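You operate a simulated robot arm through the tools that you are given. There is no shell and no other tool.

Carry out the task below with a simulated two-armed robot. There is one attempt and no reset: what you move stays moved.

Task
Hold the blue cup on the top of the packing bench steady with one hand and put the yellow ejector pin in it with the other.

Only the result counts: the job must be done as asked and must still hold three seconds after the hand-in. Knocking over, shifting, dropping, spilling or breaking anything else fails it.

Robot
Two 7-joint arms with three-finger grippers on one trunk, on a base that moves. Base frame: it is fixed to the floor where the robot stands at the start and does not move with it; the origin is under the middle of the robot, x ahead of it, y to its left, z up. Readings come in cm, rad, newtons and seconds.
The left shoulder is at the start at [3.7, 15.4, 102.1], the right one opposite. With the tool pointing down near the work surface each hand reaches from about 10 to 62 cm from the robot's upright axis, wherever it stands, measured 20 degrees to its own side. Places, roughly: blue cup [500, -100, 100]; yellow ejector pin [350, -50, 100]. Payload 2.69 kg a hand.
The TCP of each hand is the grasp point between the finger pads, 2.9 cm short of the fingertips. In the tool frame z runs along the fingers and y along their closing line. The gripper opens to 12 cm; its body begins 7.8 cm behind the TCP.
Orientation is told as [roll, pitch, yaw] about the base's x, y, z axes, in that order, counted from this pose: with the fingers straight down and closing along the base's y, the tool's x points along the base's -x, its y along +y and its z along -z.

Tools
- The arms move only by the tool send_rows. It takes "left_deltas", "right_deltas" or both (then of equal length, played together; a hand with none holds still); each is a list of rows, each a list of 7 numbers: the shift along the tool's x, y, z in cm, then the turn, a rotation vector about the tool's x, y, z in rad, then the finger opening in cm, from 0 to 12. In form: [[x, y, z, rx, ry, rz, fingers], ...]. A call has 1 to 20 rows; each row shifts and turns the commanded pose from where the row before left it, along the tool's axes as they then stand. Rows are played at 5 a second. More than 5 cm and 0.15 rad between two rows, or a gripper value outside its range, and nothing of the call is played. Where a pose cannot be reached the arm comes as near as it can. A force on the tool above 40 N (or 10 N above the force at the start of the call, whichever is more), or a blocked arm, ends the call early, and 0.2 s more pass. The fingers move at their own pace (about 13.62 cm/s each) and stop on an object; they squeeze with about 22 N. The grip force told is the motor's: it shows also when the fingers shut on nothing. Time passes only in rows, and 0.2 s behind the last, so rows that do not move let the fingers close. The reply holds the time, the measured pose of the TCP, the force on the tool along the base axes, the opening and the grip force, in the units named above and with some noise, with the torque about the TCP (base axes, N m) and any sound that the robot's microphone picked up.
- Cameras (640 x 400 px; columns grow to the right, rows downward): "scene" is now at [14.82, 0.28, 119.7]; the picture's right is [0.04, -1.00, 0.00], its down [-0.29, -0.01, -0.96] and it looks along [0.96, 0.04, -0.29] (base axes); focal length 214 px, centre (320, 200). "left" rides on the left gripper at [6.3, 0, -10.4] in its tool frame; the picture's right is [0.00, 1.00, 0.00], its down [-0.83, 0.00, -0.56] and it looks along [-0.56, 0.00, 0.83] (tool axes); focal length 275 px, centre (320, 200). "right" rides on the right gripper at [6.3, 0, -10.4] in its tool frame; the picture's right is [0.00, 1.00, 0.00], its down [-0.83, 0.00, -0.56] and it looks along [-0.56, 0.00, 0.83] (tool axes); focal length 275 px, centre (320, 200). There is no depth. A picture from a camera that has moved, and an enlarged one, comes with that camera's place and axes in the base frame and with its lens.
- camera(camera): a new picture of that camera. It takes no simulated time.
- move_column(by): moves the trunk up (or, below 0, down) by that many cm; the arms and the scene camera ride with it, the base frame stays. It gives what a move gives, with no picture.
- steer(legs): drives the robot by 1 to 6 legs, each [ahead, left, turn to the left] in cm, cm and rad, along the robot's own axes; the way and the turn of a leg run together, so that a leg with both is an arc; at most 150 cm and 3.142 rad a leg. The arms and the cameras ride along, it lands a little off, and it stops where it bumps. It gives what a move gives.
- turn_head(pan, tilt): turns the head with the scene camera to pan (to the left, within 1.396 rad either way) and tilt (down, from -0.506 to 1.204), counted from straight ahead of the robot (the tilt from the chest, where the trunk bows). It gives what a move gives.
- enlarge(camera, box): a new picture of the part [left, top, right, bottom] of that camera's present view, enlarged. It takes no simulated time.
- close_job(): hands the job in; it is judged then, once.

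Places have to be worked out from the pictures, the camera data and where the tool is seen. Open the grippers and draw the arms clear of the work before you hand the job in, unless the task says otherwise.

The tools are called after "Call:" by a JSON object that holds its "api" and its "payload". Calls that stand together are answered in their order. send_rows: Moves the arms, as the interface text tells. Its arguments: {"type":"object","properties":{"left_deltas":{"type":"array","items":{"type":"array","items":{"type":"number"}}},"right_deltas":{"type":"array","items":{"type":"array","items":{"type":"number"}}}},"required":[]} The other tools are called the same way: move_column (by) moves the trunk up or down; steer (legs) drives the base; turn_head (pan, tilt) turns the head that bears the scene camera; camera (camera) takes a picture; enlarge (camera, box) takes an enlarged picture of a part of a camera's view; close_job () hands the job in.

At the start:

```text
clock: 0.0
left_tool_pos: [32.67, 10.72, 116.08]
left_tool_rot: [0.001, 0.002, -0.002]
left_ft_force: [0.1, -1.0, 0.0]
left_wrist_torque: [0.0, 0.0, -0.01]
left_opening: 12.02
left_finger_force: 0.0
right_tool_pos: [30.92, -15.21, 108.34]
right_tool_rot: [0.0, 0.001, 0.0]
right_ft_force: [0.1, -0.5, -0.1]
right_wrist_torque: [0.0, 0.01, -0.04]
right_opening: 12.01
right_finger_force: 0.0
trunk travel left (down, up): [-38.7, 5.1]
robot x, y, heading: [-0.13, 0.38, -0.001]
head pan, tilt (commanded): [0.04, 0.293]
```

scene: 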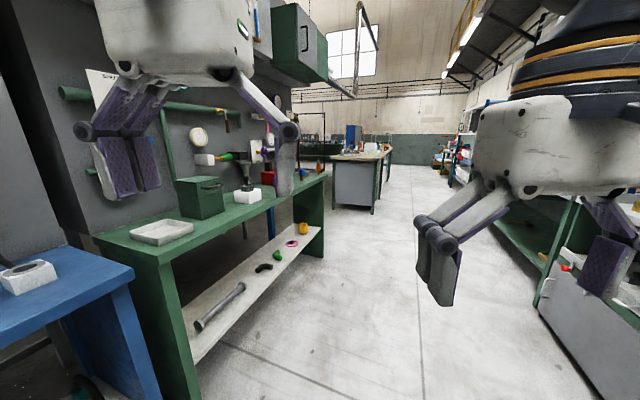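
right: 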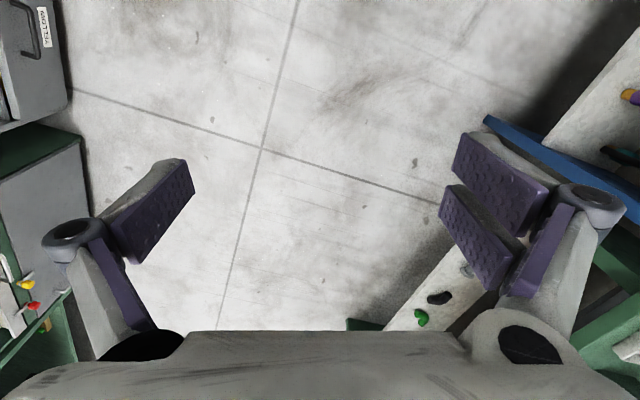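
left: 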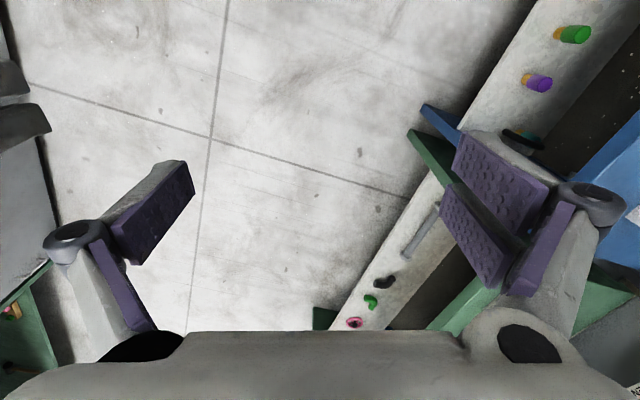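

The scene shows a workshop with an aisle; the packing bench probably lies far ahead. I'll enlarge the distant part of the view to find the bench, the cup and the pin.

Call:
{"api": "enlarge", "payload": {"camera": "scene", "box": [280, 100, 480, 225]}}

Call:
{"api": "enlarge", "payload": {"camera": "scene", "box": [420, 100, 640, 320]}}

```text
3.20 times, centred on (380, 162) of scene
camera zoom: at [14.82, 0.28, 119.7], right [0.04, -1.0, 0.0], down [-0.29, -0.01, -0.96], along [0.96, 0.04, -0.29], focal length 686 px, centre (128, 320)
```

zoom: 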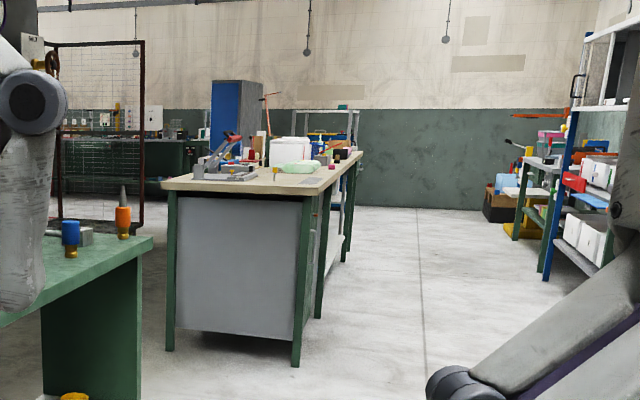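

```text
1.82 times, centred on (530, 210) of scene
camera zoom: at [14.82, 0.28, 119.7], right [0.04, -1.0, 0.0], down [-0.29, -0.01, -0.96], along [0.96, 0.04, -0.29], focal length 390 px, centre (-62, 182)
```

zoom: 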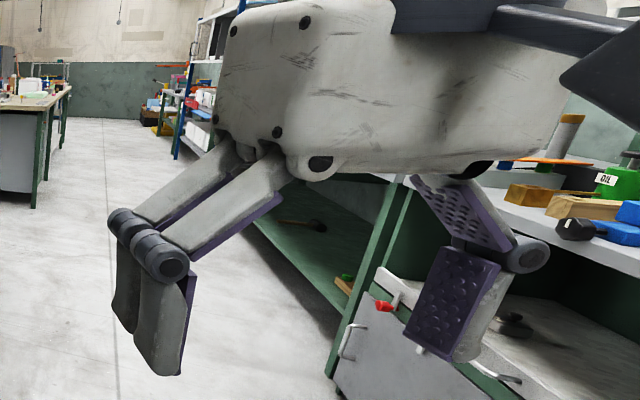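

The aisle and benches seem rotated by about -0.35 rad from my heading, with the packing bench's right edge running along the aisle about 45 cm left of the aisle line. I'll look to the right and left before I turn.

Call:
{"api": "turn_head", "payload": {"pan": -0.8, "tilt": 0.6}}

Call:
{"api": "camera", "payload": {"camera": "scene"}}

Call:
{"api": "turn_head", "payload": {"pan": 0.8, "tilt": 0.6}}

Call:
{"api": "camera", "payload": {"camera": "scene"}}

```text
clock: 1.2
left_tool_pos: [32.57, 10.79, 115.99]
left_tool_rot: [0.0, 0.0, 0.0]
left_ft_force: [0.1, -1.0, 0.1]
left_wrist_torque: [0.01, -0.02, 0.0]
left_opening: 12.02
left_finger_force: 0.1
right_tool_pos: [30.86, -15.35, 108.39]
right_tool_rot: [0.0, 0.0, 0.001]
right_ft_force: [0.7, -0.5, 0.1]
right_wrist_torque: [0.01, 0.01, 0.0]
right_opening: 11.99
right_finger_force: 0.1
trunk travel left (down, up): [-38.7, 5.1]
robot x, y, heading: [0.19, -0.11, -0.003]
head pan, tilt (commanded): [-0.799, 0.6]
```

```text
taken
camera scene: at [11.66, -6.42, 116.89], right [-0.72, -0.7, 0.0], down [-0.39, 0.4, -0.83], along [0.58, -0.59, -0.56], focal length 214 px, centre (320, 200)
```

scene: 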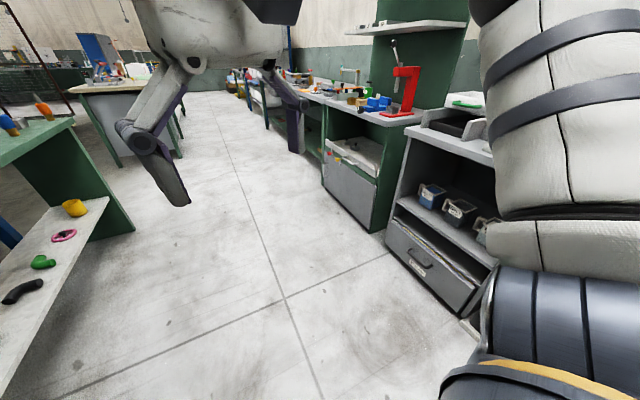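

```text
clock: 2.8
left_tool_pos: [32.74, 10.76, 116.09]
left_tool_rot: [0.0, 0.0, 0.001]
left_ft_force: [0.5, 0.5, 0.0]
left_wrist_torque: [-0.03, -0.01, -0.01]
left_opening: 11.99
left_finger_force: 0.0
right_tool_pos: [30.74, -15.26, 108.46]
right_tool_rot: [0.0, -0.002, 0.0]
right_ft_force: [-0.4, 1.2, 0.1]
right_wrist_torque: [0.02, -0.01, 0.0]
right_opening: 12.0
right_finger_force: 0.0
trunk travel left (down, up): [-38.7, 5.1]
robot x, y, heading: [0.07, -0.03, 0.003]
head pan, tilt (commanded): [0.799, 0.6]
```

```text
taken
camera scene: at [11.66, 6.24, 116.89], right [0.72, -0.7, 0.0], down [-0.39, -0.4, -0.83], along [0.58, 0.59, -0.56], focal length 214 px, centre (320, 200)
```

scene: 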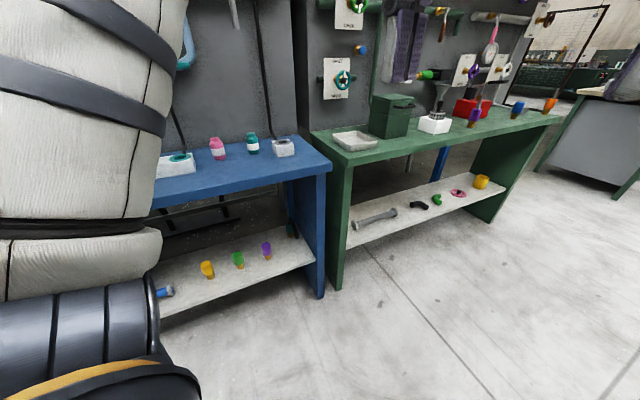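

The aisle is clear: right benches are about 98 cm to my right and the left ones about 60 cm to my left. I turn about 0.35 rad to the right to line up with the aisle, shift slightly right, and drive forward.

Call:
{"api": "steer", "payload": {"legs": [[0, 0, -0.346], [100, -10, 0], [100, 0, 0]]}}

Call:
{"api": "turn_head", "payload": {"pan": 0.3, "tilt": 0.3}}

Call:
{"api": "camera", "payload": {"camera": "scene"}}

```text
clock: 13.9
left_tool_pos: [218.94, -79.94, 116.1]
left_tool_rot: [0.0, -0.002, -0.354]
left_ft_force: [0.1, 0.2, -0.2]
left_wrist_torque: [0.01, -0.01, 0.0]
left_opening: 11.99
left_finger_force: 0.0
right_tool_pos: [208.24, -103.63, 108.38]
right_tool_rot: [0.0, -0.001, -0.354]
right_ft_force: [0.4, -0.1, -0.7]
right_wrist_torque: [-0.01, 0.01, 0.02]
right_opening: 11.98
right_finger_force: 0.1
trunk travel left (down, up): [-38.7, 5.1]
robot x, y, heading: [184.54, -78.73, -0.354]
head pan, tilt (commanded): [0.799, 0.6]
```

```text
clock: 14.8
left_tool_pos: [218.87, -79.9, 116.07]
left_tool_rot: [-0.001, -0.001, -0.355]
left_ft_force: [-0.4, 0.4, -0.2]
left_wrist_torque: [-0.02, -0.03, 0.03]
left_opening: 11.99
left_finger_force: 0.0
right_tool_pos: [208.22, -103.6, 108.27]
right_tool_rot: [0.0, 0.0, -0.354]
right_ft_force: [0.3, 0.0, -0.3]
right_wrist_torque: [0.06, 0.0, 0.02]
right_opening: 11.99
right_finger_force: 0.1
trunk travel left (down, up): [-38.7, 5.1]
robot x, y, heading: [184.6, -78.56, -0.351]
head pan, tilt (commanded): [0.3, 0.3]
```

```text
taken
camera scene: at [199.05, -81.18, 119.63], right [-0.05, -1.0, 0.0], down [-0.3, 0.02, -0.96], along [0.95, -0.05, -0.3], focal length 214 px, centre (320, 200)
```

scene: 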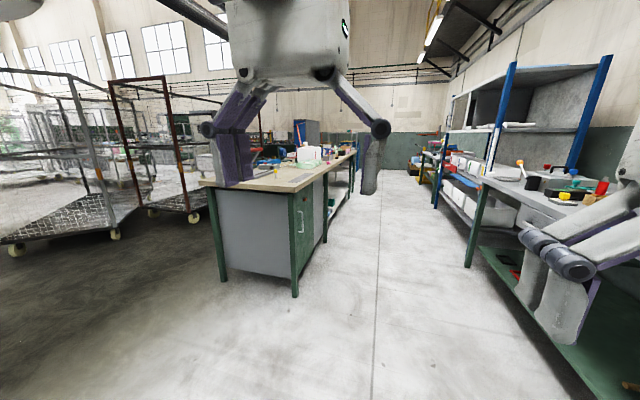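

The packing bench with the white top is ahead on the left, and a yellow thing stands near its front. I enlarge the bench top.

Call:
{"api": "enlarge", "payload": {"camera": "scene", "box": [260, 110, 380, 200]}}

```text
4.44 times, centred on (320, 155) of scene
camera zoom: at [199.05, -81.18, 119.63], right [-0.05, -1.0, 0.0], down [-0.3, 0.02, -0.96], along [0.95, -0.05, -0.3], focal length 953 px, centre (320, 400)
```

zoom: 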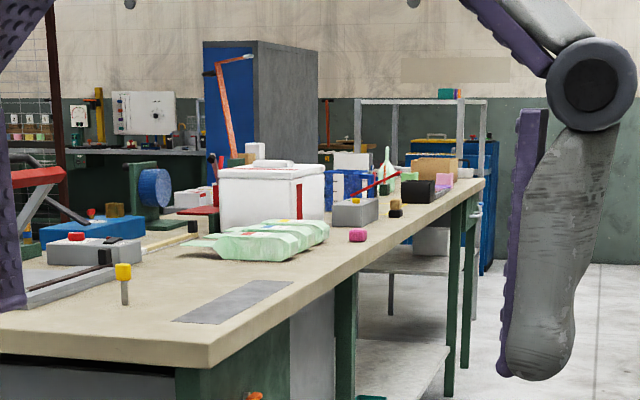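

The yellow pin stands upright on the near part of the bench, around [364, -56], with the bench top near z≈86. I drive on along the aisle to get abreast of it and look left.

Call:
{"api": "steer", "payload": {"legs": [[140, -5, 0]]}}

Call:
{"api": "turn_head", "payload": {"pan": 0.9, "tilt": 0.45}}

Call:
{"api": "camera", "payload": {"camera": "scene"}}

```text
clock: 21.8
left_tool_pos: [348.21, -134.26, 116.14]
left_tool_rot: [0.001, 0.0, -0.363]
left_ft_force: [1.0, 0.1, 0.8]
left_wrist_torque: [0.01, 0.03, 0.01]
left_opening: 11.98
left_finger_force: 0.1
right_tool_pos: [337.28, -157.8, 108.35]
right_tool_rot: [-0.001, 0.0, -0.365]
right_ft_force: [0.0, 0.7, 0.2]
right_wrist_torque: [0.01, 0.03, -0.02]
right_opening: 11.99
right_finger_force: 0.0
trunk travel left (down, up): [-38.7, 5.1]
robot x, y, heading: [313.97, -132.59, -0.365]
head pan, tilt (commanded): [0.3, 0.3]
```

```text
clock: 22.8
left_tool_pos: [348.35, -134.14, 116.04]
left_tool_rot: [0.001, 0.0, -0.363]
left_ft_force: [-0.1, -0.7, 0.2]
left_wrist_torque: [-0.02, -0.01, 0.02]
left_opening: 12.0
left_finger_force: 0.0
right_tool_pos: [337.23, -157.98, 108.37]
right_tool_rot: [-0.001, 0.0, -0.366]
right_ft_force: [0.1, 0.4, 0.2]
right_wrist_torque: [0.02, 0.0, 0.01]
right_opening: 12.03
right_finger_force: 0.0
trunk travel left (down, up): [-38.7, 5.1]
robot x, y, heading: [314.27, -132.75, -0.359]
head pan, tilt (commanded): [0.901, 0.45]
```

```text
taken
camera scene: at [326.94, -130.03, 118.24], right [0.51, -0.86, 0.0], down [-0.37, -0.22, -0.9], along [0.77, 0.46, -0.44], focal length 214 px, centre (320, 200)
```

scene: 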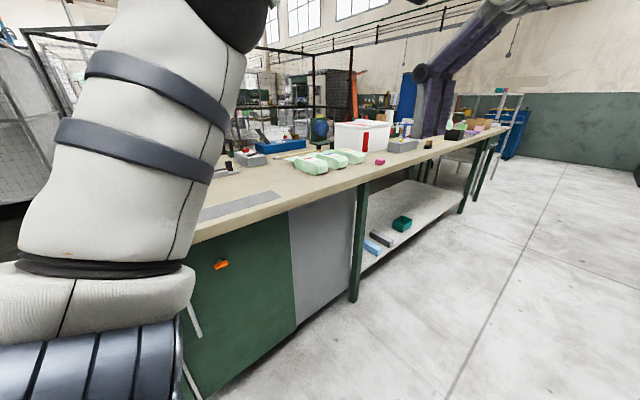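

I'm about abreast of the near end of the bench, roughly 60 cm from its edge. I enlarge the far part of the bench top to find the blue cup.

Call:
{"api": "enlarge", "payload": {"camera": "scene", "box": [220, 90, 380, 190]}}

Call:
{"api": "enlarge", "payload": {"camera": "scene", "box": [370, 80, 530, 180]}}

```text
4.00 times, centred on (300, 140) of scene
camera zoom: at [326.94, -130.03, 118.24], right [0.51, -0.86, 0.0], down [-0.37, -0.22, -0.9], along [0.77, 0.46, -0.44], focal length 858 px, centre (400, 440)
```

zoom: 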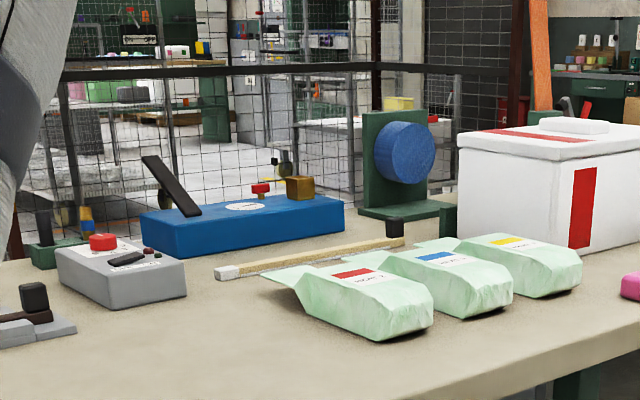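

```text
4.00 times, centred on (450, 130) of scene
camera zoom: at [326.94, -130.03, 118.24], right [0.51, -0.86, 0.0], down [-0.37, -0.22, -0.9], along [0.77, 0.46, -0.44], focal length 858 px, centre (-200, 480)
```

zoom: 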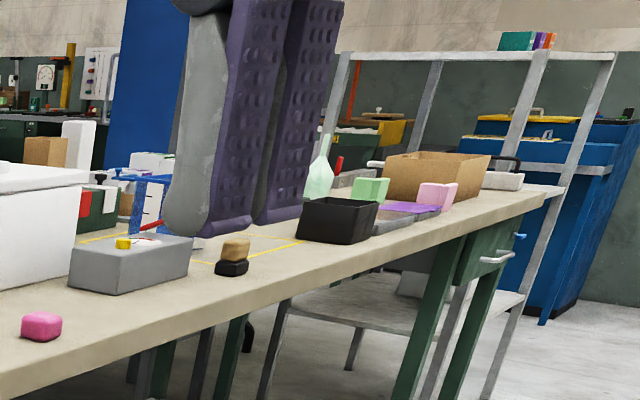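

The cup isn't visible from here yet (maybe hidden behind the gripper or box). I turn left about 1.58 rad to face the bench, then look down at it.

Call:
{"api": "steer", "payload": {"legs": [[0, 0, 1.58]]}}

Call:
{"api": "turn_head", "payload": {"pan": 0.0, "tilt": 0.5}}

Call:
{"api": "camera", "payload": {"camera": "scene"}}

Call:
{"api": "camera", "payload": {"camera": "left"}}

Call:
{"api": "camera", "payload": {"camera": "right"}}

```text
clock: 27.1
left_tool_pos: [315.24, -98.29, 115.98]
left_tool_rot: [0.0, 0.0, 1.219]
left_ft_force: [0.3, -0.1, 0.0]
left_wrist_torque: [-0.01, 0.0, 0.0]
left_opening: 12.0
left_finger_force: 0.0
right_tool_pos: [338.82, -108.87, 108.31]
right_tool_rot: [0.001, 0.0, 1.217]
right_ft_force: [0.1, -0.6, -0.9]
right_wrist_torque: [0.01, 0.03, -0.02]
right_opening: 11.98
right_finger_force: 0.0
trunk travel left (down, up): [-38.7, 5.1]
robot x, y, heading: [314.15, -132.93, 1.215]
head pan, tilt (commanded): [0.901, 0.45]
```

```text
clock: 28.3
left_tool_pos: [315.05, -98.26, 116.03]
left_tool_rot: [0.0, -0.001, 1.218]
left_ft_force: [1.0, -0.6, -0.1]
left_wrist_torque: [0.06, 0.01, -0.03]
left_opening: 11.99
left_finger_force: 0.0
right_tool_pos: [338.86, -108.96, 108.4]
right_tool_rot: [0.0, -0.001, 1.217]
right_ft_force: [-0.1, -0.3, -0.1]
right_wrist_torque: [0.0, 0.02, 0.0]
right_opening: 12.0
right_finger_force: 0.1
trunk travel left (down, up): [-38.7, 5.1]
robot x, y, heading: [314.12, -132.24, 1.214]
head pan, tilt (commanded): [0.0, 0.499]
```

```text
taken
camera scene: at [318.89, -118.93, 117.8], right [0.94, -0.35, 0.0], down [-0.17, -0.45, -0.88], along [0.3, 0.82, -0.48], focal length 214 px, centre (320, 200)
```

scene: 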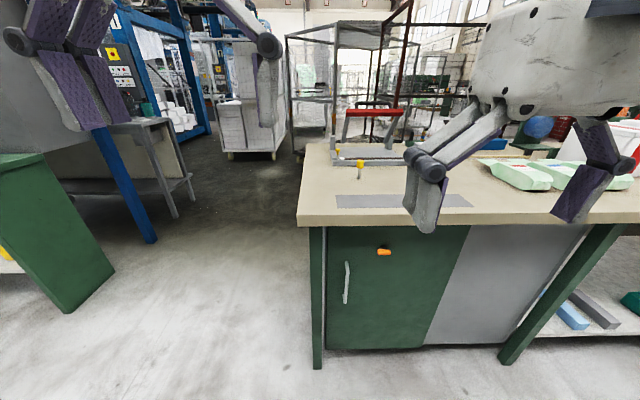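

```text
taken
camera left: at [312.84, -104.14, 126.5], right [-0.94, 0.35, 0.0], down [0.29, 0.78, 0.56], along [0.2, 0.52, -0.83], focal length 275 px, centre (320, 200)
```

left: 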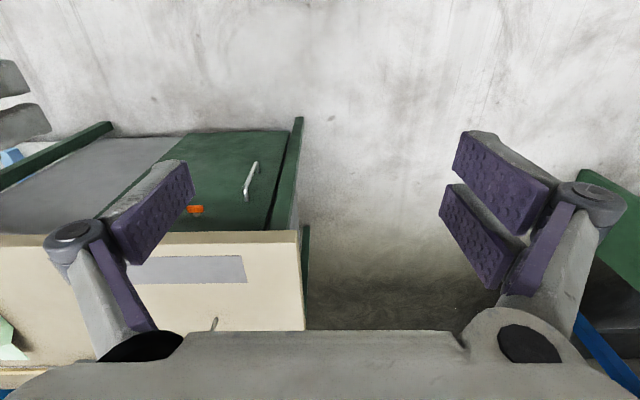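

```text
taken
camera right: at [336.71, -114.97, 118.67], right [-0.94, 0.34, 0.0], down [0.28, 0.78, 0.56], along [0.19, 0.52, -0.83], focal length 275 px, centre (320, 200)
```

right: 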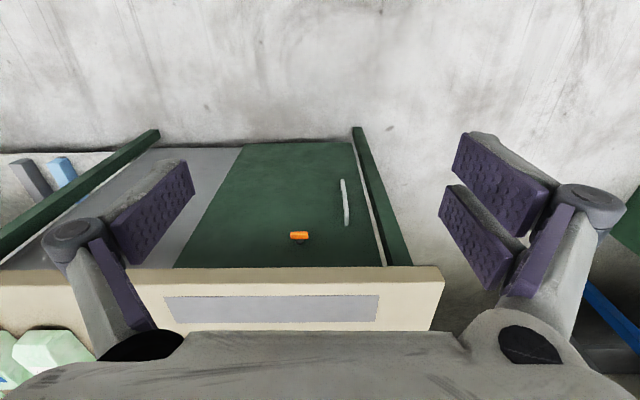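

Facing the bench, the pin shows near column 360, row 170 of the scene. I enlarge it to work out its exact shape and place.

Call:
{"api": "enlarge", "payload": {"camera": "scene", "box": [290, 120, 450, 220]}}

Call:
{"api": "enlarge", "payload": {"camera": "scene", "box": [330, 140, 394, 180]}}

```text
4.00 times, centred on (370, 170) of scene
camera zoom: at [318.89, -118.93, 117.8], right [0.94, -0.35, 0.0], down [-0.17, -0.45, -0.88], along [0.3, 0.82, -0.48], focal length 858 px, centre (120, 320)
```

zoom: 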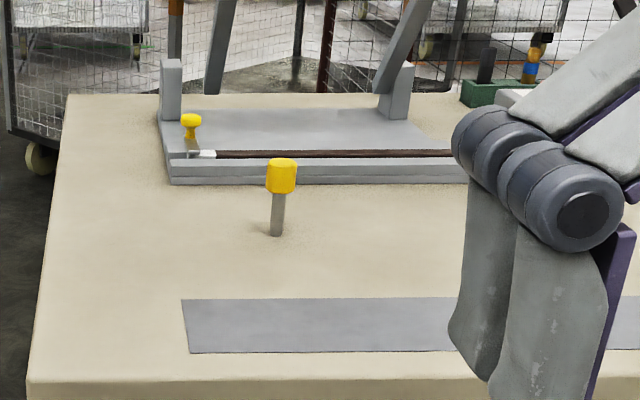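

```text
10.00 times, centred on (362, 160) of scene
camera zoom: at [318.89, -118.93, 117.8], right [0.94, -0.35, 0.0], down [-0.17, -0.45, -0.88], along [0.3, 0.82, -0.48], focal length 2145 px, centre (-100, 600)
```

zoom: 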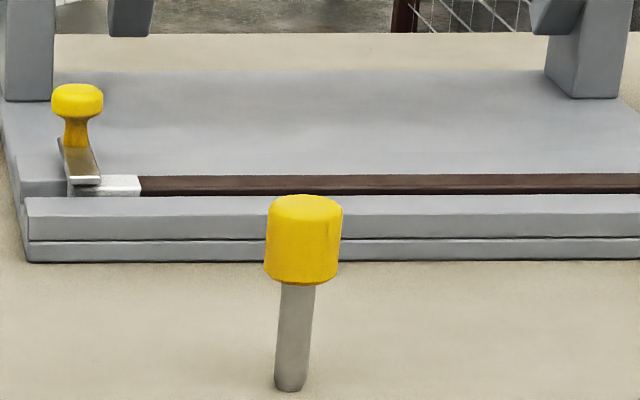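

The pin stands upright, head about 2.7 cm wide and about 7 cm tall overall, near [358, -56], with the bench top at about z=87. I look straight down to see how far the robot's base sticks out before going closer.

Call:
{"api": "turn_head", "payload": {"pan": 0.0, "tilt": 1.2}}

Call:
{"api": "camera", "payload": {"camera": "scene"}}

```text
clock: 29.4
left_tool_pos: [315.2, -98.2, 116.06]
left_tool_rot: [-0.002, -0.001, 1.219]
left_ft_force: [0.0, 0.7, 0.1]
left_wrist_torque: [-0.01, -0.01, -0.02]
left_opening: 11.98
left_finger_force: 0.0
right_tool_pos: [338.98, -108.99, 108.27]
right_tool_rot: [0.0, -0.001, 1.216]
right_ft_force: [-0.2, 0.6, 0.0]
right_wrist_torque: [-0.05, 0.01, -0.01]
right_opening: 12.03
right_finger_force: 0.1
trunk travel left (down, up): [-38.7, 5.1]
robot x, y, heading: [313.95, -132.51, 1.217]
head pan, tilt (commanded): [0.0, 1.201]
```

```text
taken
camera scene: at [317.68, -122.22, 112.43], right [0.94, -0.35, 0.0], down [-0.32, -0.87, -0.36], along [0.13, 0.34, -0.93], focal length 214 px, centre (320, 200)
```

scene: 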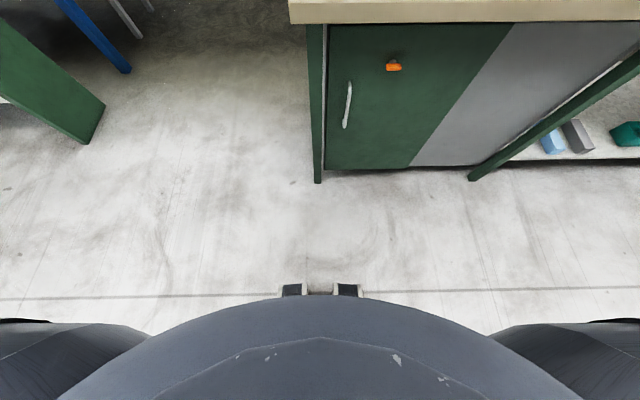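

The base front ends only about 11 cm ahead of the axis, so there is room to come closer (bench edge is about 62 cm ahead). First I draw both hands back and up so they clear the objects on the bench when I drive in.

Call:
{"api": "send_rows", "payload": {"left_deltas": [[3, 0, -1.5, 0, 0, 0, 12], [3, 0, -1.5, 0, 0, 0, 12], [3, 0, -1.5, 0, 0, 0, 12], [3, 0, -1.5, 0, 0, 0, 12]], "right_deltas": [[3, 0, -3, 0, 0, 0, 12], [3, 0, -3, 0, 0, 0, 12], [3, 0, -3, 0, 0, 0, 12], [3, 0, -3, 0, 0, 0, 12]]}}

Call:
{"api": "turn_head", "payload": {"pan": -0.3, "tilt": 0.45}}

Call:
{"api": "camera", "payload": {"camera": "scene"}}

```text
clock: 29.9
left_tool_pos: [313.89, -102.04, 117.28]
left_tool_rot: [-0.007, -0.014, 1.251]
left_ft_force: [1.4, 5.4, 0.8]
left_wrist_torque: [-0.19, -0.05, 0.3]
left_opening: 12.0
left_finger_force: 0.1
left hand out of reach, approached as far as the arm can: row 2
right_tool_pos: [337.3, -113.7, 113.3]
right_tool_rot: [-0.001, 0.0, 1.214]
right_ft_force: [-0.9, 0.7, 0.5]
right_wrist_torque: [-0.01, -0.01, -0.02]
right_opening: 12.01
right_finger_force: 0.1
trunk travel left (down, up): [-38.7, 5.1]
robot x, y, heading: [314.34, -132.93, 1.217]
head pan, tilt (commanded): [0.0, 1.201]
stopped in row 2 (left hand): the force on the tool passed its limit at 74 N (the readings are from after the stop); the commanded pose is now the measured one
```

```text
clock: 31.0
left_tool_pos: [313.92, -102.12, 117.36]
left_tool_rot: [-0.019, -0.017, 1.256]
left_ft_force: [39.6, 45.6, 52.0]
left_wrist_torque: [-5.34, 1.3, 2.99]
left_opening: 12.12
left_finger_force: 0.1
right_tool_pos: [337.36, -113.72, 113.32]
right_tool_rot: [-0.001, 0.0, 1.216]
right_ft_force: [-0.1, 0.0, -0.6]
right_wrist_torque: [-0.01, 0.02, -0.02]
right_opening: 12.0
right_finger_force: 0.1
trunk travel left (down, up): [-38.7, 5.1]
robot x, y, heading: [314.09, -132.75, 1.222]
head pan, tilt (commanded): [-0.3, 0.45]
```

```text
taken
camera scene: at [318.24, -121.54, 113.14], right [0.92, -0.39, 0.0], down [-0.34, -0.81, -0.47], along [0.18, 0.43, -0.88], focal length 214 px, centre (320, 200)
```

scene: 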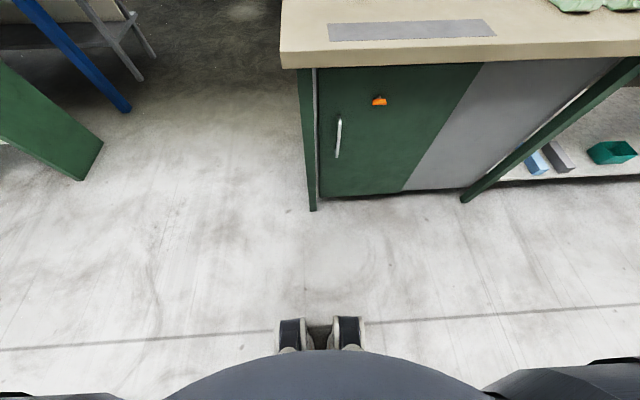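

The left gripper caught on my own head (force 45+ N, head stuck looking down). I move the left hand forward and outward to free it.

Call:
{"api": "send_rows", "payload": {"left_deltas": [[-1, 1, 0, 0, 0, 0, 12], [-2, 2, 0, 0, 0, 0, 12], [-2, 2, 0, 0, 0, 0, 12], [-1, 2, 0, 0, 0, 0, 12]]}}

Call:
{"api": "camera", "payload": {"camera": "scene"}}

```text
clock: 32.0
left_tool_pos: [309.48, -94.27, 116.22]
left_tool_rot: [-0.009, -0.015, 1.249]
left_ft_force: [0.0, -1.0, -0.5]
left_wrist_torque: [-0.01, 0.0, 0.01]
left_opening: 11.99
left_finger_force: 0.0
left hand out of reach, approached as far as the arm can: row 3, 4
right_tool_pos: [337.28, -113.63, 113.44]
right_tool_rot: [0.0, -0.001, 1.215]
right_ft_force: [-0.6, 0.8, 0.5]
right_wrist_torque: [-0.04, -0.03, -0.03]
right_opening: 11.98
right_finger_force: 0.0
trunk travel left (down, up): [-38.7, 5.1]
robot x, y, heading: [313.63, -132.79, 1.212]
head pan, tilt (commanded): [-0.3, 0.45]
```

```text
taken
camera scene: at [321.3, -120.16, 118.24], right [0.79, -0.61, 0.0], down [-0.26, -0.35, -0.9], along [0.55, 0.71, -0.44], focal length 214 px, centre (320, 200)
```

scene: 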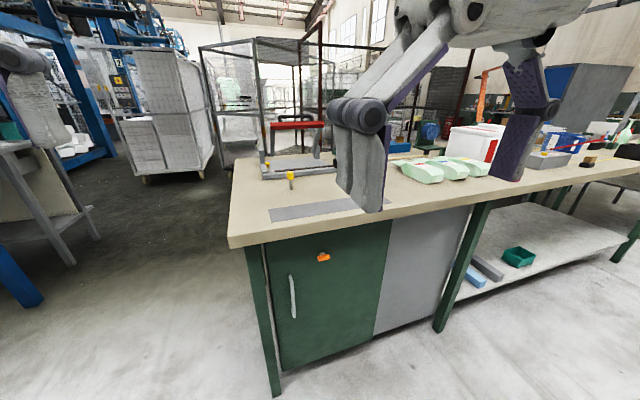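

The head is free again. Now I drive ahead 32 cm toward the bench (edge would then be about 30 cm ahead of my axis), with the hands well above everything there.

Call:
{"api": "steer", "payload": {"legs": [[32, 0, 0]]}}

Call:
{"api": "turn_head", "payload": {"pan": -0.3, "tilt": 0.8}}

Call:
{"api": "camera", "payload": {"camera": "scene"}}

Call:
{"api": "camera", "payload": {"camera": "right"}}

```text
clock: 34.2
left_tool_pos: [320.85, -63.72, 116.22]
left_tool_rot: [-0.006, -0.013, 1.25]
left_ft_force: [-0.5, -0.3, -0.2]
left_wrist_torque: [0.0, 0.0, -0.02]
left_opening: 12.0
left_finger_force: 0.0
right_tool_pos: [348.61, -83.24, 113.38]
right_tool_rot: [0.0, -0.001, 1.217]
right_ft_force: [0.3, 0.3, -0.4]
right_wrist_torque: [0.01, 0.01, -0.02]
right_opening: 12.01
right_finger_force: 0.0
trunk travel left (down, up): [-38.7, 5.1]
robot x, y, heading: [325.21, -102.3, 1.221]
head pan, tilt (commanded): [-0.3, 0.45]
```

```text
clock: 35.0
left_tool_pos: [320.67, -63.79, 116.23]
left_tool_rot: [-0.007, -0.016, 1.251]
left_ft_force: [0.2, 0.2, -1.1]
left_wrist_torque: [0.0, 0.0, 0.01]
left_opening: 12.01
left_finger_force: 0.1
right_tool_pos: [348.52, -83.25, 113.5]
right_tool_rot: [0.0, -0.002, 1.215]
right_ft_force: [-0.3, -0.4, -0.2]
right_wrist_torque: [-0.01, -0.03, -0.03]
right_opening: 12.01
right_finger_force: 0.0
trunk travel left (down, up): [-38.7, 5.1]
robot x, y, heading: [325.35, -102.42, 1.214]
head pan, tilt (commanded): [-0.3, 0.799]
```

```text
taken
camera scene: at [331.86, -90.67, 115.21], right [0.79, -0.61, 0.0], down [-0.44, -0.57, -0.7], along [0.42, 0.55, -0.72], focal length 214 px, centre (320, 200)
```

scene: 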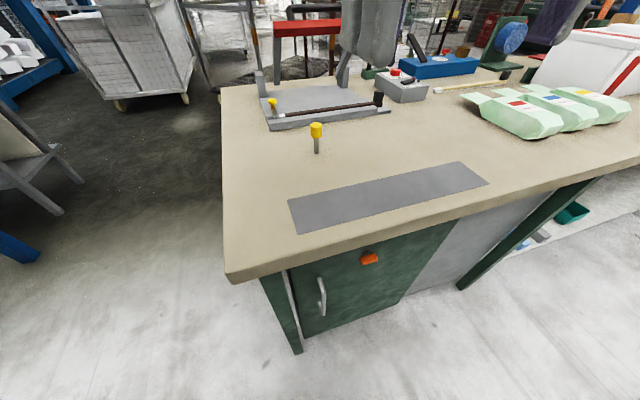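

```text
taken
camera right: at [346.38, -89.24, 123.72], right [-0.94, 0.34, 0.0], down [0.28, 0.78, 0.56], along [0.19, 0.52, -0.83], focal length 275 px, centre (320, 200)
```

right: 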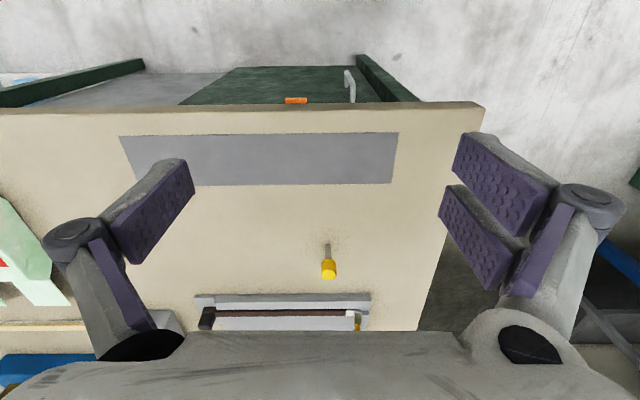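

From the right hand camera the pin works out at about [357.0, -56.7], 27.8 cm ahead and 1.2 cm left of the right hand. I move the right hand to just above it, still high.

Call:
{"api": "send_rows", "payload": {"right_deltas": [[-4, 0.2, 0, 0, 0, 0, 12], [-4, 0.2, 0, 0, 0, 0, 12], [-4, 0.2, 0, 0, 0, 0, 12], [-4, 0.2, 0, 0, 0, 0, 12], [-4, 0.2, 1, 0, 0, 0, 12], [-4, 0.2, 2, 0, 0, 0, 12], [-2, 0, 3, 0, 0, 0, 12], [0, 0, 0, 0, 0, 0, 12]]}}

Call:
{"api": "camera", "payload": {"camera": "right"}}

Call:
{"api": "camera", "payload": {"camera": "scene"}}

```text
clock: 36.8
left_tool_pos: [320.74, -63.82, 116.32]
left_tool_rot: [-0.007, -0.016, 1.25]
left_ft_force: [0.0, 0.1, 0.6]
left_wrist_torque: [-0.04, 0.0, 0.02]
left_opening: 11.99
left_finger_force: 0.1
right_tool_pos: [356.31, -58.62, 107.52]
right_tool_rot: [0.0, -0.003, 1.218]
right_ft_force: [-0.4, -0.7, 0.5]
right_wrist_torque: [-0.02, 0.02, -0.04]
right_opening: 11.98
right_finger_force: 0.0
trunk travel left (down, up): [-38.7, 5.1]
robot x, y, heading: [325.04, -102.32, 1.218]
head pan, tilt (commanded): [-0.3, 0.799]
```

```text
taken
camera right: at [354.21, -64.54, 117.85], right [-0.94, 0.34, 0.0], down [0.28, 0.78, 0.56], along [0.19, 0.52, -0.83], focal length 275 px, centre (320, 200)
```

right: 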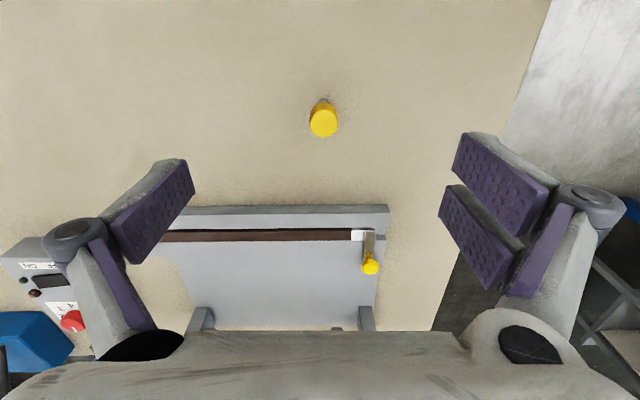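

```text
taken
camera scene: at [331.84, -90.68, 115.21], right [0.79, -0.61, 0.0], down [-0.44, -0.57, -0.7], along [0.42, 0.55, -0.72], focal length 214 px, centre (320, 200)
```

scene: 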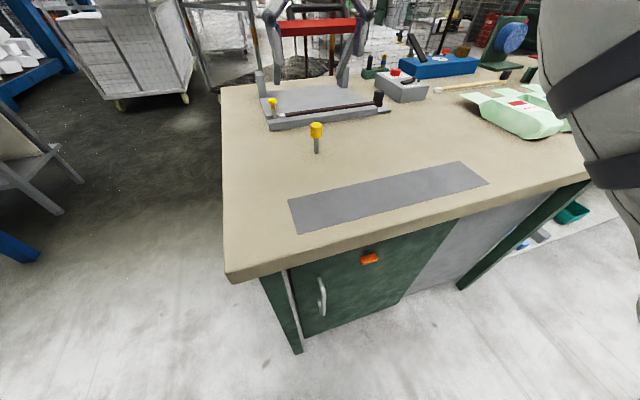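

The pin's head top is 1.2 cm ahead and 0.3 cm left of the tool axis. I correct that and descend to just above the head, then check again.

Call:
{"api": "send_rows", "payload": {"right_deltas": [[-1.2, 0.3, 0, 0, 0, 0, 12], [0, 0, 3, 0, 0, 0, 12], [0, 0, 3, 0, 0, 0, 12], [0, 0, 2, 0, 0, 0, 12], [0, 0, 0, 0, 0, 0, 12]]}}

Call:
{"api": "camera", "payload": {"camera": "right"}}

Call:
{"api": "enlarge", "payload": {"camera": "scene", "box": [240, 60, 400, 160]}}

```text
clock: 38.0
left_tool_pos: [320.82, -63.92, 116.24]
left_tool_rot: [-0.008, -0.017, 1.25]
left_ft_force: [0.2, -0.2, -0.2]
left_wrist_torque: [0.02, -0.02, 0.03]
left_opening: 12.01
left_finger_force: 0.0
right_tool_pos: [356.48, -57.98, 99.61]
right_tool_rot: [0.002, -0.001, 1.217]
right_ft_force: [0.2, -0.6, -0.2]
right_wrist_torque: [0.01, -0.03, -0.01]
right_opening: 11.98
right_finger_force: 0.0
right hand out of reach, approached as far as the arm can: row 1
trunk travel left (down, up): [-38.7, 5.1]
robot x, y, heading: [324.89, -102.09, 1.214]
head pan, tilt (commanded): [-0.3, 0.799]
```

```text
taken
camera right: at [354.23, -63.97, 109.83], right [-0.94, 0.34, 0.0], down [0.28, 0.78, 0.56], along [0.19, 0.52, -0.83], focal length 275 px, centre (320, 200)
```

right: 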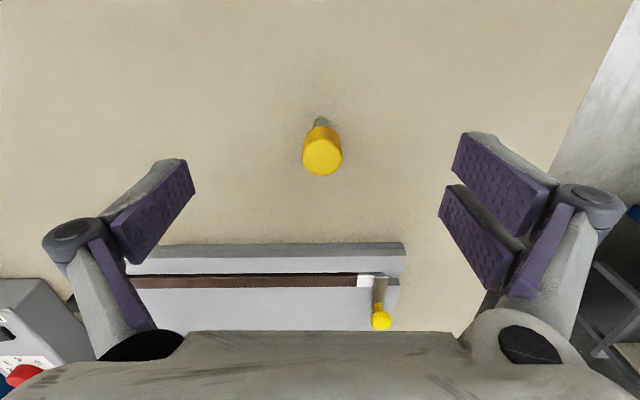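

```text
4.00 times, centred on (320, 110) of scene
camera zoom: at [331.86, -90.68, 115.2], right [0.79, -0.61, 0.0], down [-0.44, -0.57, -0.7], along [0.42, 0.55, -0.72], focal length 858 px, centre (320, 560)
```

zoom: 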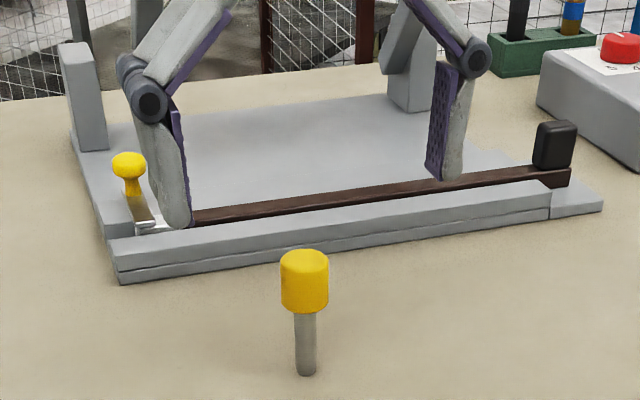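

The head is now 1.0 cm ahead and centered laterally. I descend with a 1 cm forward correction, with the fingers still wide open, to z≈92.7.

Call:
{"api": "send_rows", "payload": {"right_deltas": [[0, 0, 2.5, 0, 0, 0, 12], [-0.5, 0.1, 2, 0, 0, 0, 12], [-0.5, 0, 1.5, 0, 0, 0, 12], [0, 0, 0.9, 0, 0, 0, 12], [0, 0, 0, 0, 0, 0, 12]]}}

Call:
{"api": "camera", "payload": {"camera": "right"}}

Call:
{"api": "enlarge", "payload": {"camera": "scene", "box": [240, 60, 400, 160]}}

```text
clock: 39.2
left_tool_pos: [320.76, -63.88, 116.29]
left_tool_rot: [-0.007, -0.015, 1.251]
left_ft_force: [-0.1, 1.4, -0.4]
left_wrist_torque: [-0.04, 0.01, 0.01]
left_opening: 11.99
left_finger_force: 0.0
right_tool_pos: [356.6, -57.06, 92.41]
right_tool_rot: [0.001, 0.0, 1.218]
right_ft_force: [-0.4, 0.1, 1.2]
right_wrist_torque: [0.0, 0.0, -0.02]
right_opening: 11.97
right_finger_force: 0.1
trunk travel left (down, up): [-38.7, 5.1]
robot x, y, heading: [325.27, -102.32, 1.224]
head pan, tilt (commanded): [-0.3, 0.799]
```

```text
taken
camera right: at [354.45, -62.98, 102.75], right [-0.94, 0.34, 0.0], down [0.28, 0.78, 0.56], along [0.19, 0.52, -0.83], focal length 275 px, centre (320, 200)
```

right: 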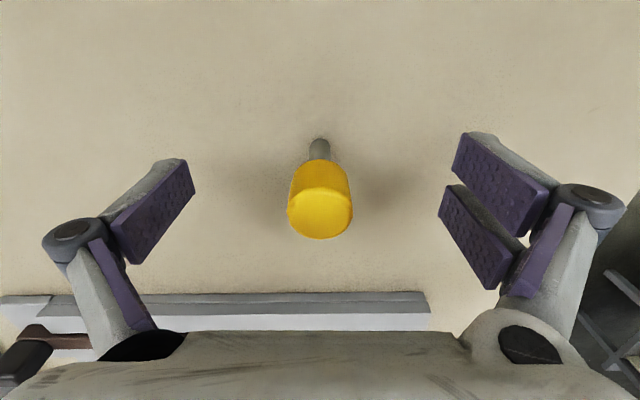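

```text
4.00 times, centred on (320, 110) of scene
camera zoom: at [331.86, -90.68, 115.2], right [0.79, -0.61, 0.0], down [-0.44, -0.57, -0.7], along [0.42, 0.55, -0.72], focal length 858 px, centre (320, 560)
```

zoom: 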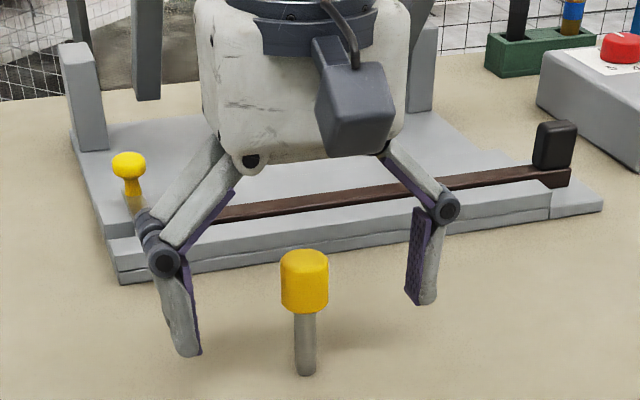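

The tool axis coincides with the pin (within 0.2 cm) and the TCP is at the middle of the head. I close the fingers gradually.

Call:
{"api": "send_rows", "payload": {"right_deltas": [[-0.15, 0, 0, 0, 0, 0, 9], [0, 0, 0, 0, 0, 0, 7], [0, 0, 0, 0, 0, 0, 5], [0, 0, 0, 0, 0, 0, 4], [0, 0, 0, 0, 0, 0, 3.3], [0, 0, 0, 0, 0, 0, 2.8], [0, 0, 0, 0, 0, 0, 2.2], [0, 0, 0, 0, 0, 0, 1.5], [0, 0, 0, 0, 0, 0, 1], [0, 0, 0, 0, 0, 0, 1]]}}

Call:
{"api": "camera", "payload": {"camera": "right"}}

Call:
{"api": "enlarge", "payload": {"camera": "scene", "box": [240, 60, 400, 160]}}

```text
clock: 41.4
left_tool_pos: [320.86, -63.87, 116.16]
left_tool_rot: [-0.006, -0.016, 1.249]
left_ft_force: [0.0, 0.6, 0.3]
left_wrist_torque: [-0.05, 0.01, 0.01]
left_opening: 12.02
left_finger_force: 0.1
right_tool_pos: [356.64, -56.96, 92.33]
right_tool_rot: [-0.001, 0.0, 1.215]
right_ft_force: [0.3, -0.1, -0.2]
right_wrist_torque: [-0.01, 0.01, 0.01]
right_opening: 2.23
right_finger_force: 22.0
trunk travel left (down, up): [-38.7, 5.1]
robot x, y, heading: [325.03, -102.21, 1.219]
head pan, tilt (commanded): [-0.3, 0.799]
```

```text
taken
camera right: at [354.5, -62.83, 102.78], right [-0.94, 0.34, 0.0], down [0.28, 0.78, 0.56], along [0.19, 0.52, -0.83], focal length 275 px, centre (320, 200)
```

right: 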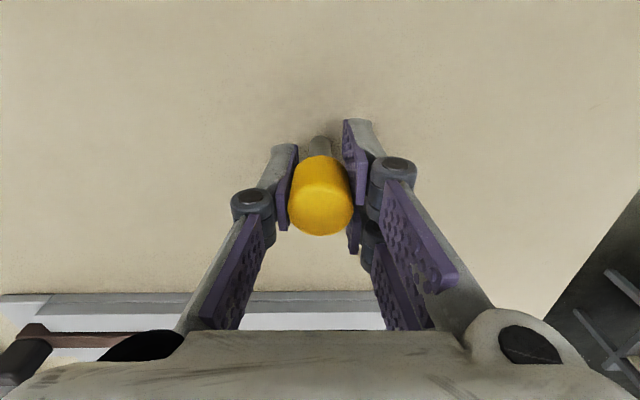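

```text
4.00 times, centred on (320, 110) of scene
camera zoom: at [331.86, -90.67, 115.2], right [0.79, -0.61, 0.0], down [-0.44, -0.57, -0.7], along [0.42, 0.55, -0.72], focal length 858 px, centre (320, 560)
```

zoom: 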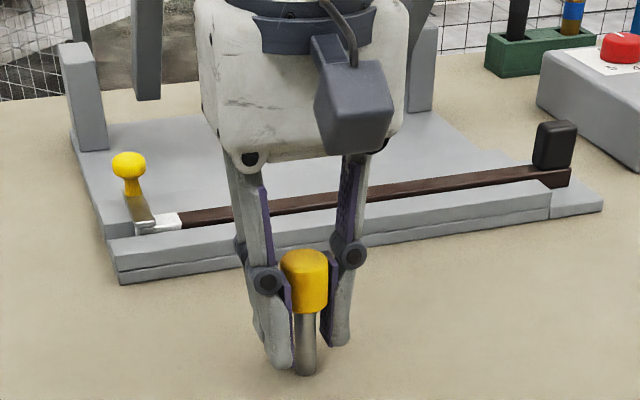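

The pin's head is gripped at 2.2 cm opening with 22 N. I lift slowly and watch the force and the picture.

Call:
{"api": "send_rows", "payload": {"right_deltas": [[0, 0, -0.5, 0, 0, 0, 1], [0, 0, -0.5, 0, 0, 0, 1], [0, 0, -1, 0, 0, 0, 1], [0, 0, -1, 0, 0, 0, 1], [0, 0, -2, 0, 0, 0, 1], [0, 0, 0, 0, 0, 0, 1]]}}

Call:
{"api": "camera", "payload": {"camera": "right"}}

Call:
{"api": "enlarge", "payload": {"camera": "scene", "box": [240, 60, 400, 160]}}

```text
clock: 42.8
left_tool_pos: [320.77, -63.97, 116.26]
left_tool_rot: [-0.006, -0.015, 1.249]
left_ft_force: [0.1, -0.2, 0.3]
left_wrist_torque: [0.03, 0.01, 0.0]
left_opening: 12.01
left_finger_force: 0.0
right_tool_pos: [356.62, -56.88, 97.46]
right_tool_rot: [-0.001, -0.003, 1.216]
right_ft_force: [0.0, -0.2, 0.0]
right_wrist_torque: [-0.02, 0.06, 0.0]
right_opening: 2.2
right_finger_force: 21.5
trunk travel left (down, up): [-38.7, 5.1]
robot x, y, heading: [324.97, -102.19, 1.219]
head pan, tilt (commanded): [-0.3, 0.799]
```

```text
taken
camera right: at [354.55, -62.84, 107.78], right [-0.94, 0.34, 0.0], down [0.28, 0.78, 0.56], along [0.19, 0.52, -0.83], focal length 275 px, centre (320, 200)
```

right: 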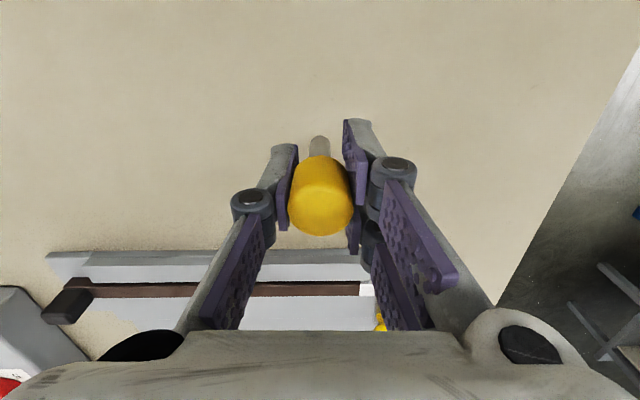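

```text
4.00 times, centred on (320, 110) of scene
camera zoom: at [331.87, -90.66, 115.2], right [0.79, -0.61, 0.0], down [-0.44, -0.57, -0.7], along [0.42, 0.55, -0.72], focal length 858 px, centre (320, 560)
```

zoom: 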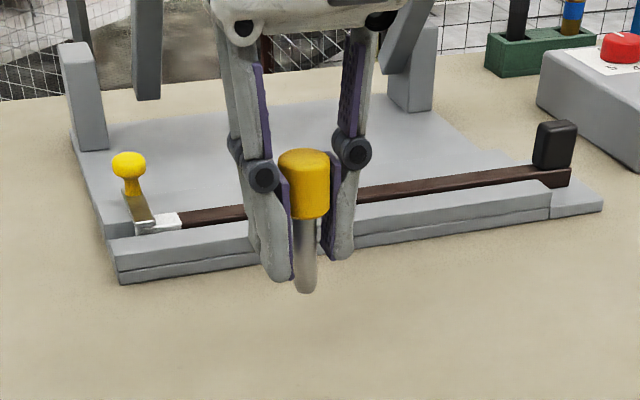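

The pin came off cleanly and hangs vertical in the grip. I raise it and draw the right hand back toward me.

Call:
{"api": "send_rows", "payload": {"right_deltas": [[0, 0, -3, 0, 0, 0, 1], [0, 0, -3, 0, 0, 0, 1], [1, 0, -3, 0, 0, 0, 1], [3, 0, -2, 0, 0, 0, 1], [4, 0, -1, 0, 0, 0, 1], [4, 0, 0, 0, 0, 0, 1], [4, 0, 0, 0, 0, 0, 1], [4, 0, 0, 0, 0, 0, 1], [3, 0, 0, 0, 0, 0, 1], [0, 0, 0, 0, 0, 0, 1]]}}

Call:
{"api": "steer", "payload": {"legs": [[-34, 0, 0]]}}

Call:
{"api": "turn_head", "payload": {"pan": -0.7, "tilt": 0.3}}

Call:
{"api": "camera", "payload": {"camera": "scene"}}

Call:
{"api": "camera", "payload": {"camera": "right"}}

```text
clock: 45.0
left_tool_pos: [320.73, -63.9, 116.25]
left_tool_rot: [-0.008, -0.016, 1.249]
left_ft_force: [0.2, -0.5, 0.2]
left_wrist_torque: [0.02, 0.05, 0.02]
left_opening: 12.01
left_finger_force: 0.1
right_tool_pos: [348.81, -78.63, 109.38]
right_tool_rot: [0.0, -0.002, 1.218]
right_ft_force: [-0.2, 0.2, -0.7]
right_wrist_torque: [-0.01, -0.01, -0.03]
right_opening: 2.23
right_finger_force: 22.2
trunk travel left (down, up): [-38.7, 5.1]
robot x, y, heading: [325.14, -102.4, 1.218]
head pan, tilt (commanded): [-0.3, 0.799]
```

```text
clock: 47.3
left_tool_pos: [308.72, -96.67, 116.18]
left_tool_rot: [-0.007, -0.015, 1.249]
left_ft_force: [0.8, 0.1, 1.1]
left_wrist_torque: [0.03, 0.02, 0.03]
left_opening: 12.0
left_finger_force: 0.2
right_tool_pos: [336.81, -111.21, 109.46]
right_tool_rot: [0.002, -0.001, 1.217]
right_ft_force: [-0.2, 0.0, -0.4]
right_wrist_torque: [0.04, -0.03, -0.06]
right_opening: 2.23
right_finger_force: 21.9
trunk travel left (down, up): [-38.7, 5.1]
robot x, y, heading: [313.04, -134.83, 1.218]
head pan, tilt (commanded): [-0.3, 0.799]
```

```text
clock: 48.2
left_tool_pos: [308.71, -96.4, 116.24]
left_tool_rot: [-0.008, -0.017, 1.249]
left_ft_force: [-0.7, 0.8, 0.7]
left_wrist_torque: [-0.02, 0.03, -0.01]
left_opening: 11.98
left_finger_force: 0.0
right_tool_pos: [336.84, -111.21, 109.39]
right_tool_rot: [0.001, 0.0, 1.218]
right_ft_force: [0.2, 0.1, 0.0]
right_wrist_torque: [0.0, 0.0, -0.01]
right_opening: 2.2
right_finger_force: 22.0
trunk travel left (down, up): [-38.7, 5.1]
robot x, y, heading: [313.15, -134.78, 1.221]
head pan, tilt (commanded): [-0.7, 0.3]
```

```text
taken
camera scene: at [323.07, -125.01, 119.63], right [0.5, -0.87, 0.0], down [-0.26, -0.15, -0.96], along [0.83, 0.47, -0.3], focal length 214 px, centre (320, 200)
```

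scene: 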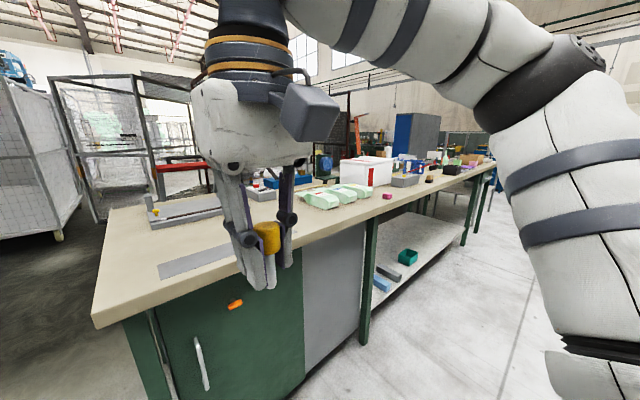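

```text
taken
camera right: at [334.63, -117.11, 119.69], right [-0.94, 0.34, 0.0], down [0.29, 0.78, 0.56], along [0.19, 0.52, -0.83], focal length 275 px, centre (320, 200)
```

right: 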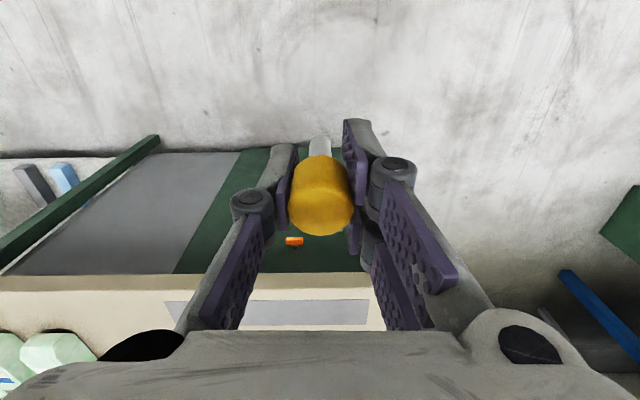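

The pin is held firmly. Now I strafe right along the bench toward the cup's rough place and look again.

Call:
{"api": "steer", "payload": {"legs": [[0, -115, 0]]}}

Call:
{"api": "turn_head", "payload": {"pan": -0.3, "tilt": 0.4}}

Call:
{"api": "camera", "payload": {"camera": "scene"}}

```text
clock: 57.3
left_tool_pos: [415.76, -135.21, 116.28]
left_tool_rot: [-0.007, -0.016, 1.266]
left_ft_force: [0.3, 0.2, -0.4]
left_wrist_torque: [-0.01, 0.01, -0.01]
left_opening: 12.0
left_finger_force: 0.2
right_tool_pos: [443.71, -149.55, 109.41]
right_tool_rot: [0.001, 0.0, 1.23]
right_ft_force: [-0.4, -0.1, -0.8]
right_wrist_torque: [0.01, 0.01, 0.05]
right_opening: 2.22
right_finger_force: 21.9
trunk travel left (down, up): [-38.7, 5.1]
robot x, y, heading: [420.7, -173.38, 1.231]
head pan, tilt (commanded): [-0.7, 0.3]
```

```text
clock: 58.1
left_tool_pos: [415.69, -135.23, 116.28]
left_tool_rot: [-0.007, -0.017, 1.266]
left_ft_force: [0.3, -0.1, 0.1]
left_wrist_torque: [-0.01, 0.0, -0.01]
left_opening: 12.02
left_finger_force: 0.1
right_tool_pos: [443.91, -149.55, 109.52]
right_tool_rot: [0.0, -0.002, 1.231]
right_ft_force: [-0.2, -0.2, -0.3]
right_wrist_torque: [-0.01, 0.01, -0.02]
right_opening: 2.19
right_finger_force: 22.2
trunk travel left (down, up): [-38.7, 5.1]
robot x, y, heading: [420.86, -173.19, 1.231]
head pan, tilt (commanded): [-0.3, 0.4]
```

```text
taken
camera scene: at [427.81, -160.92, 118.71], right [0.8, -0.6, 0.0], down [-0.23, -0.31, -0.92], along [0.55, 0.74, -0.39], focal length 214 px, centre (320, 200)
```

scene: 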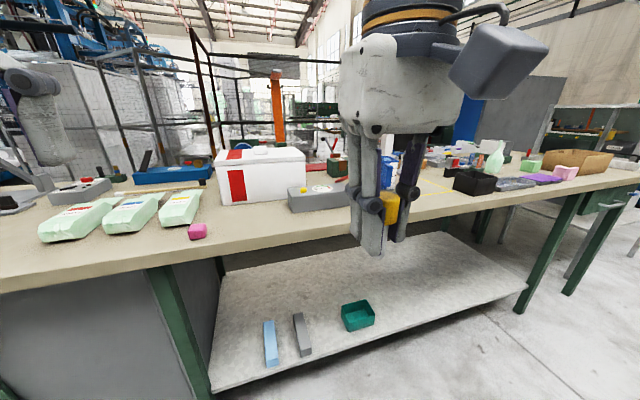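

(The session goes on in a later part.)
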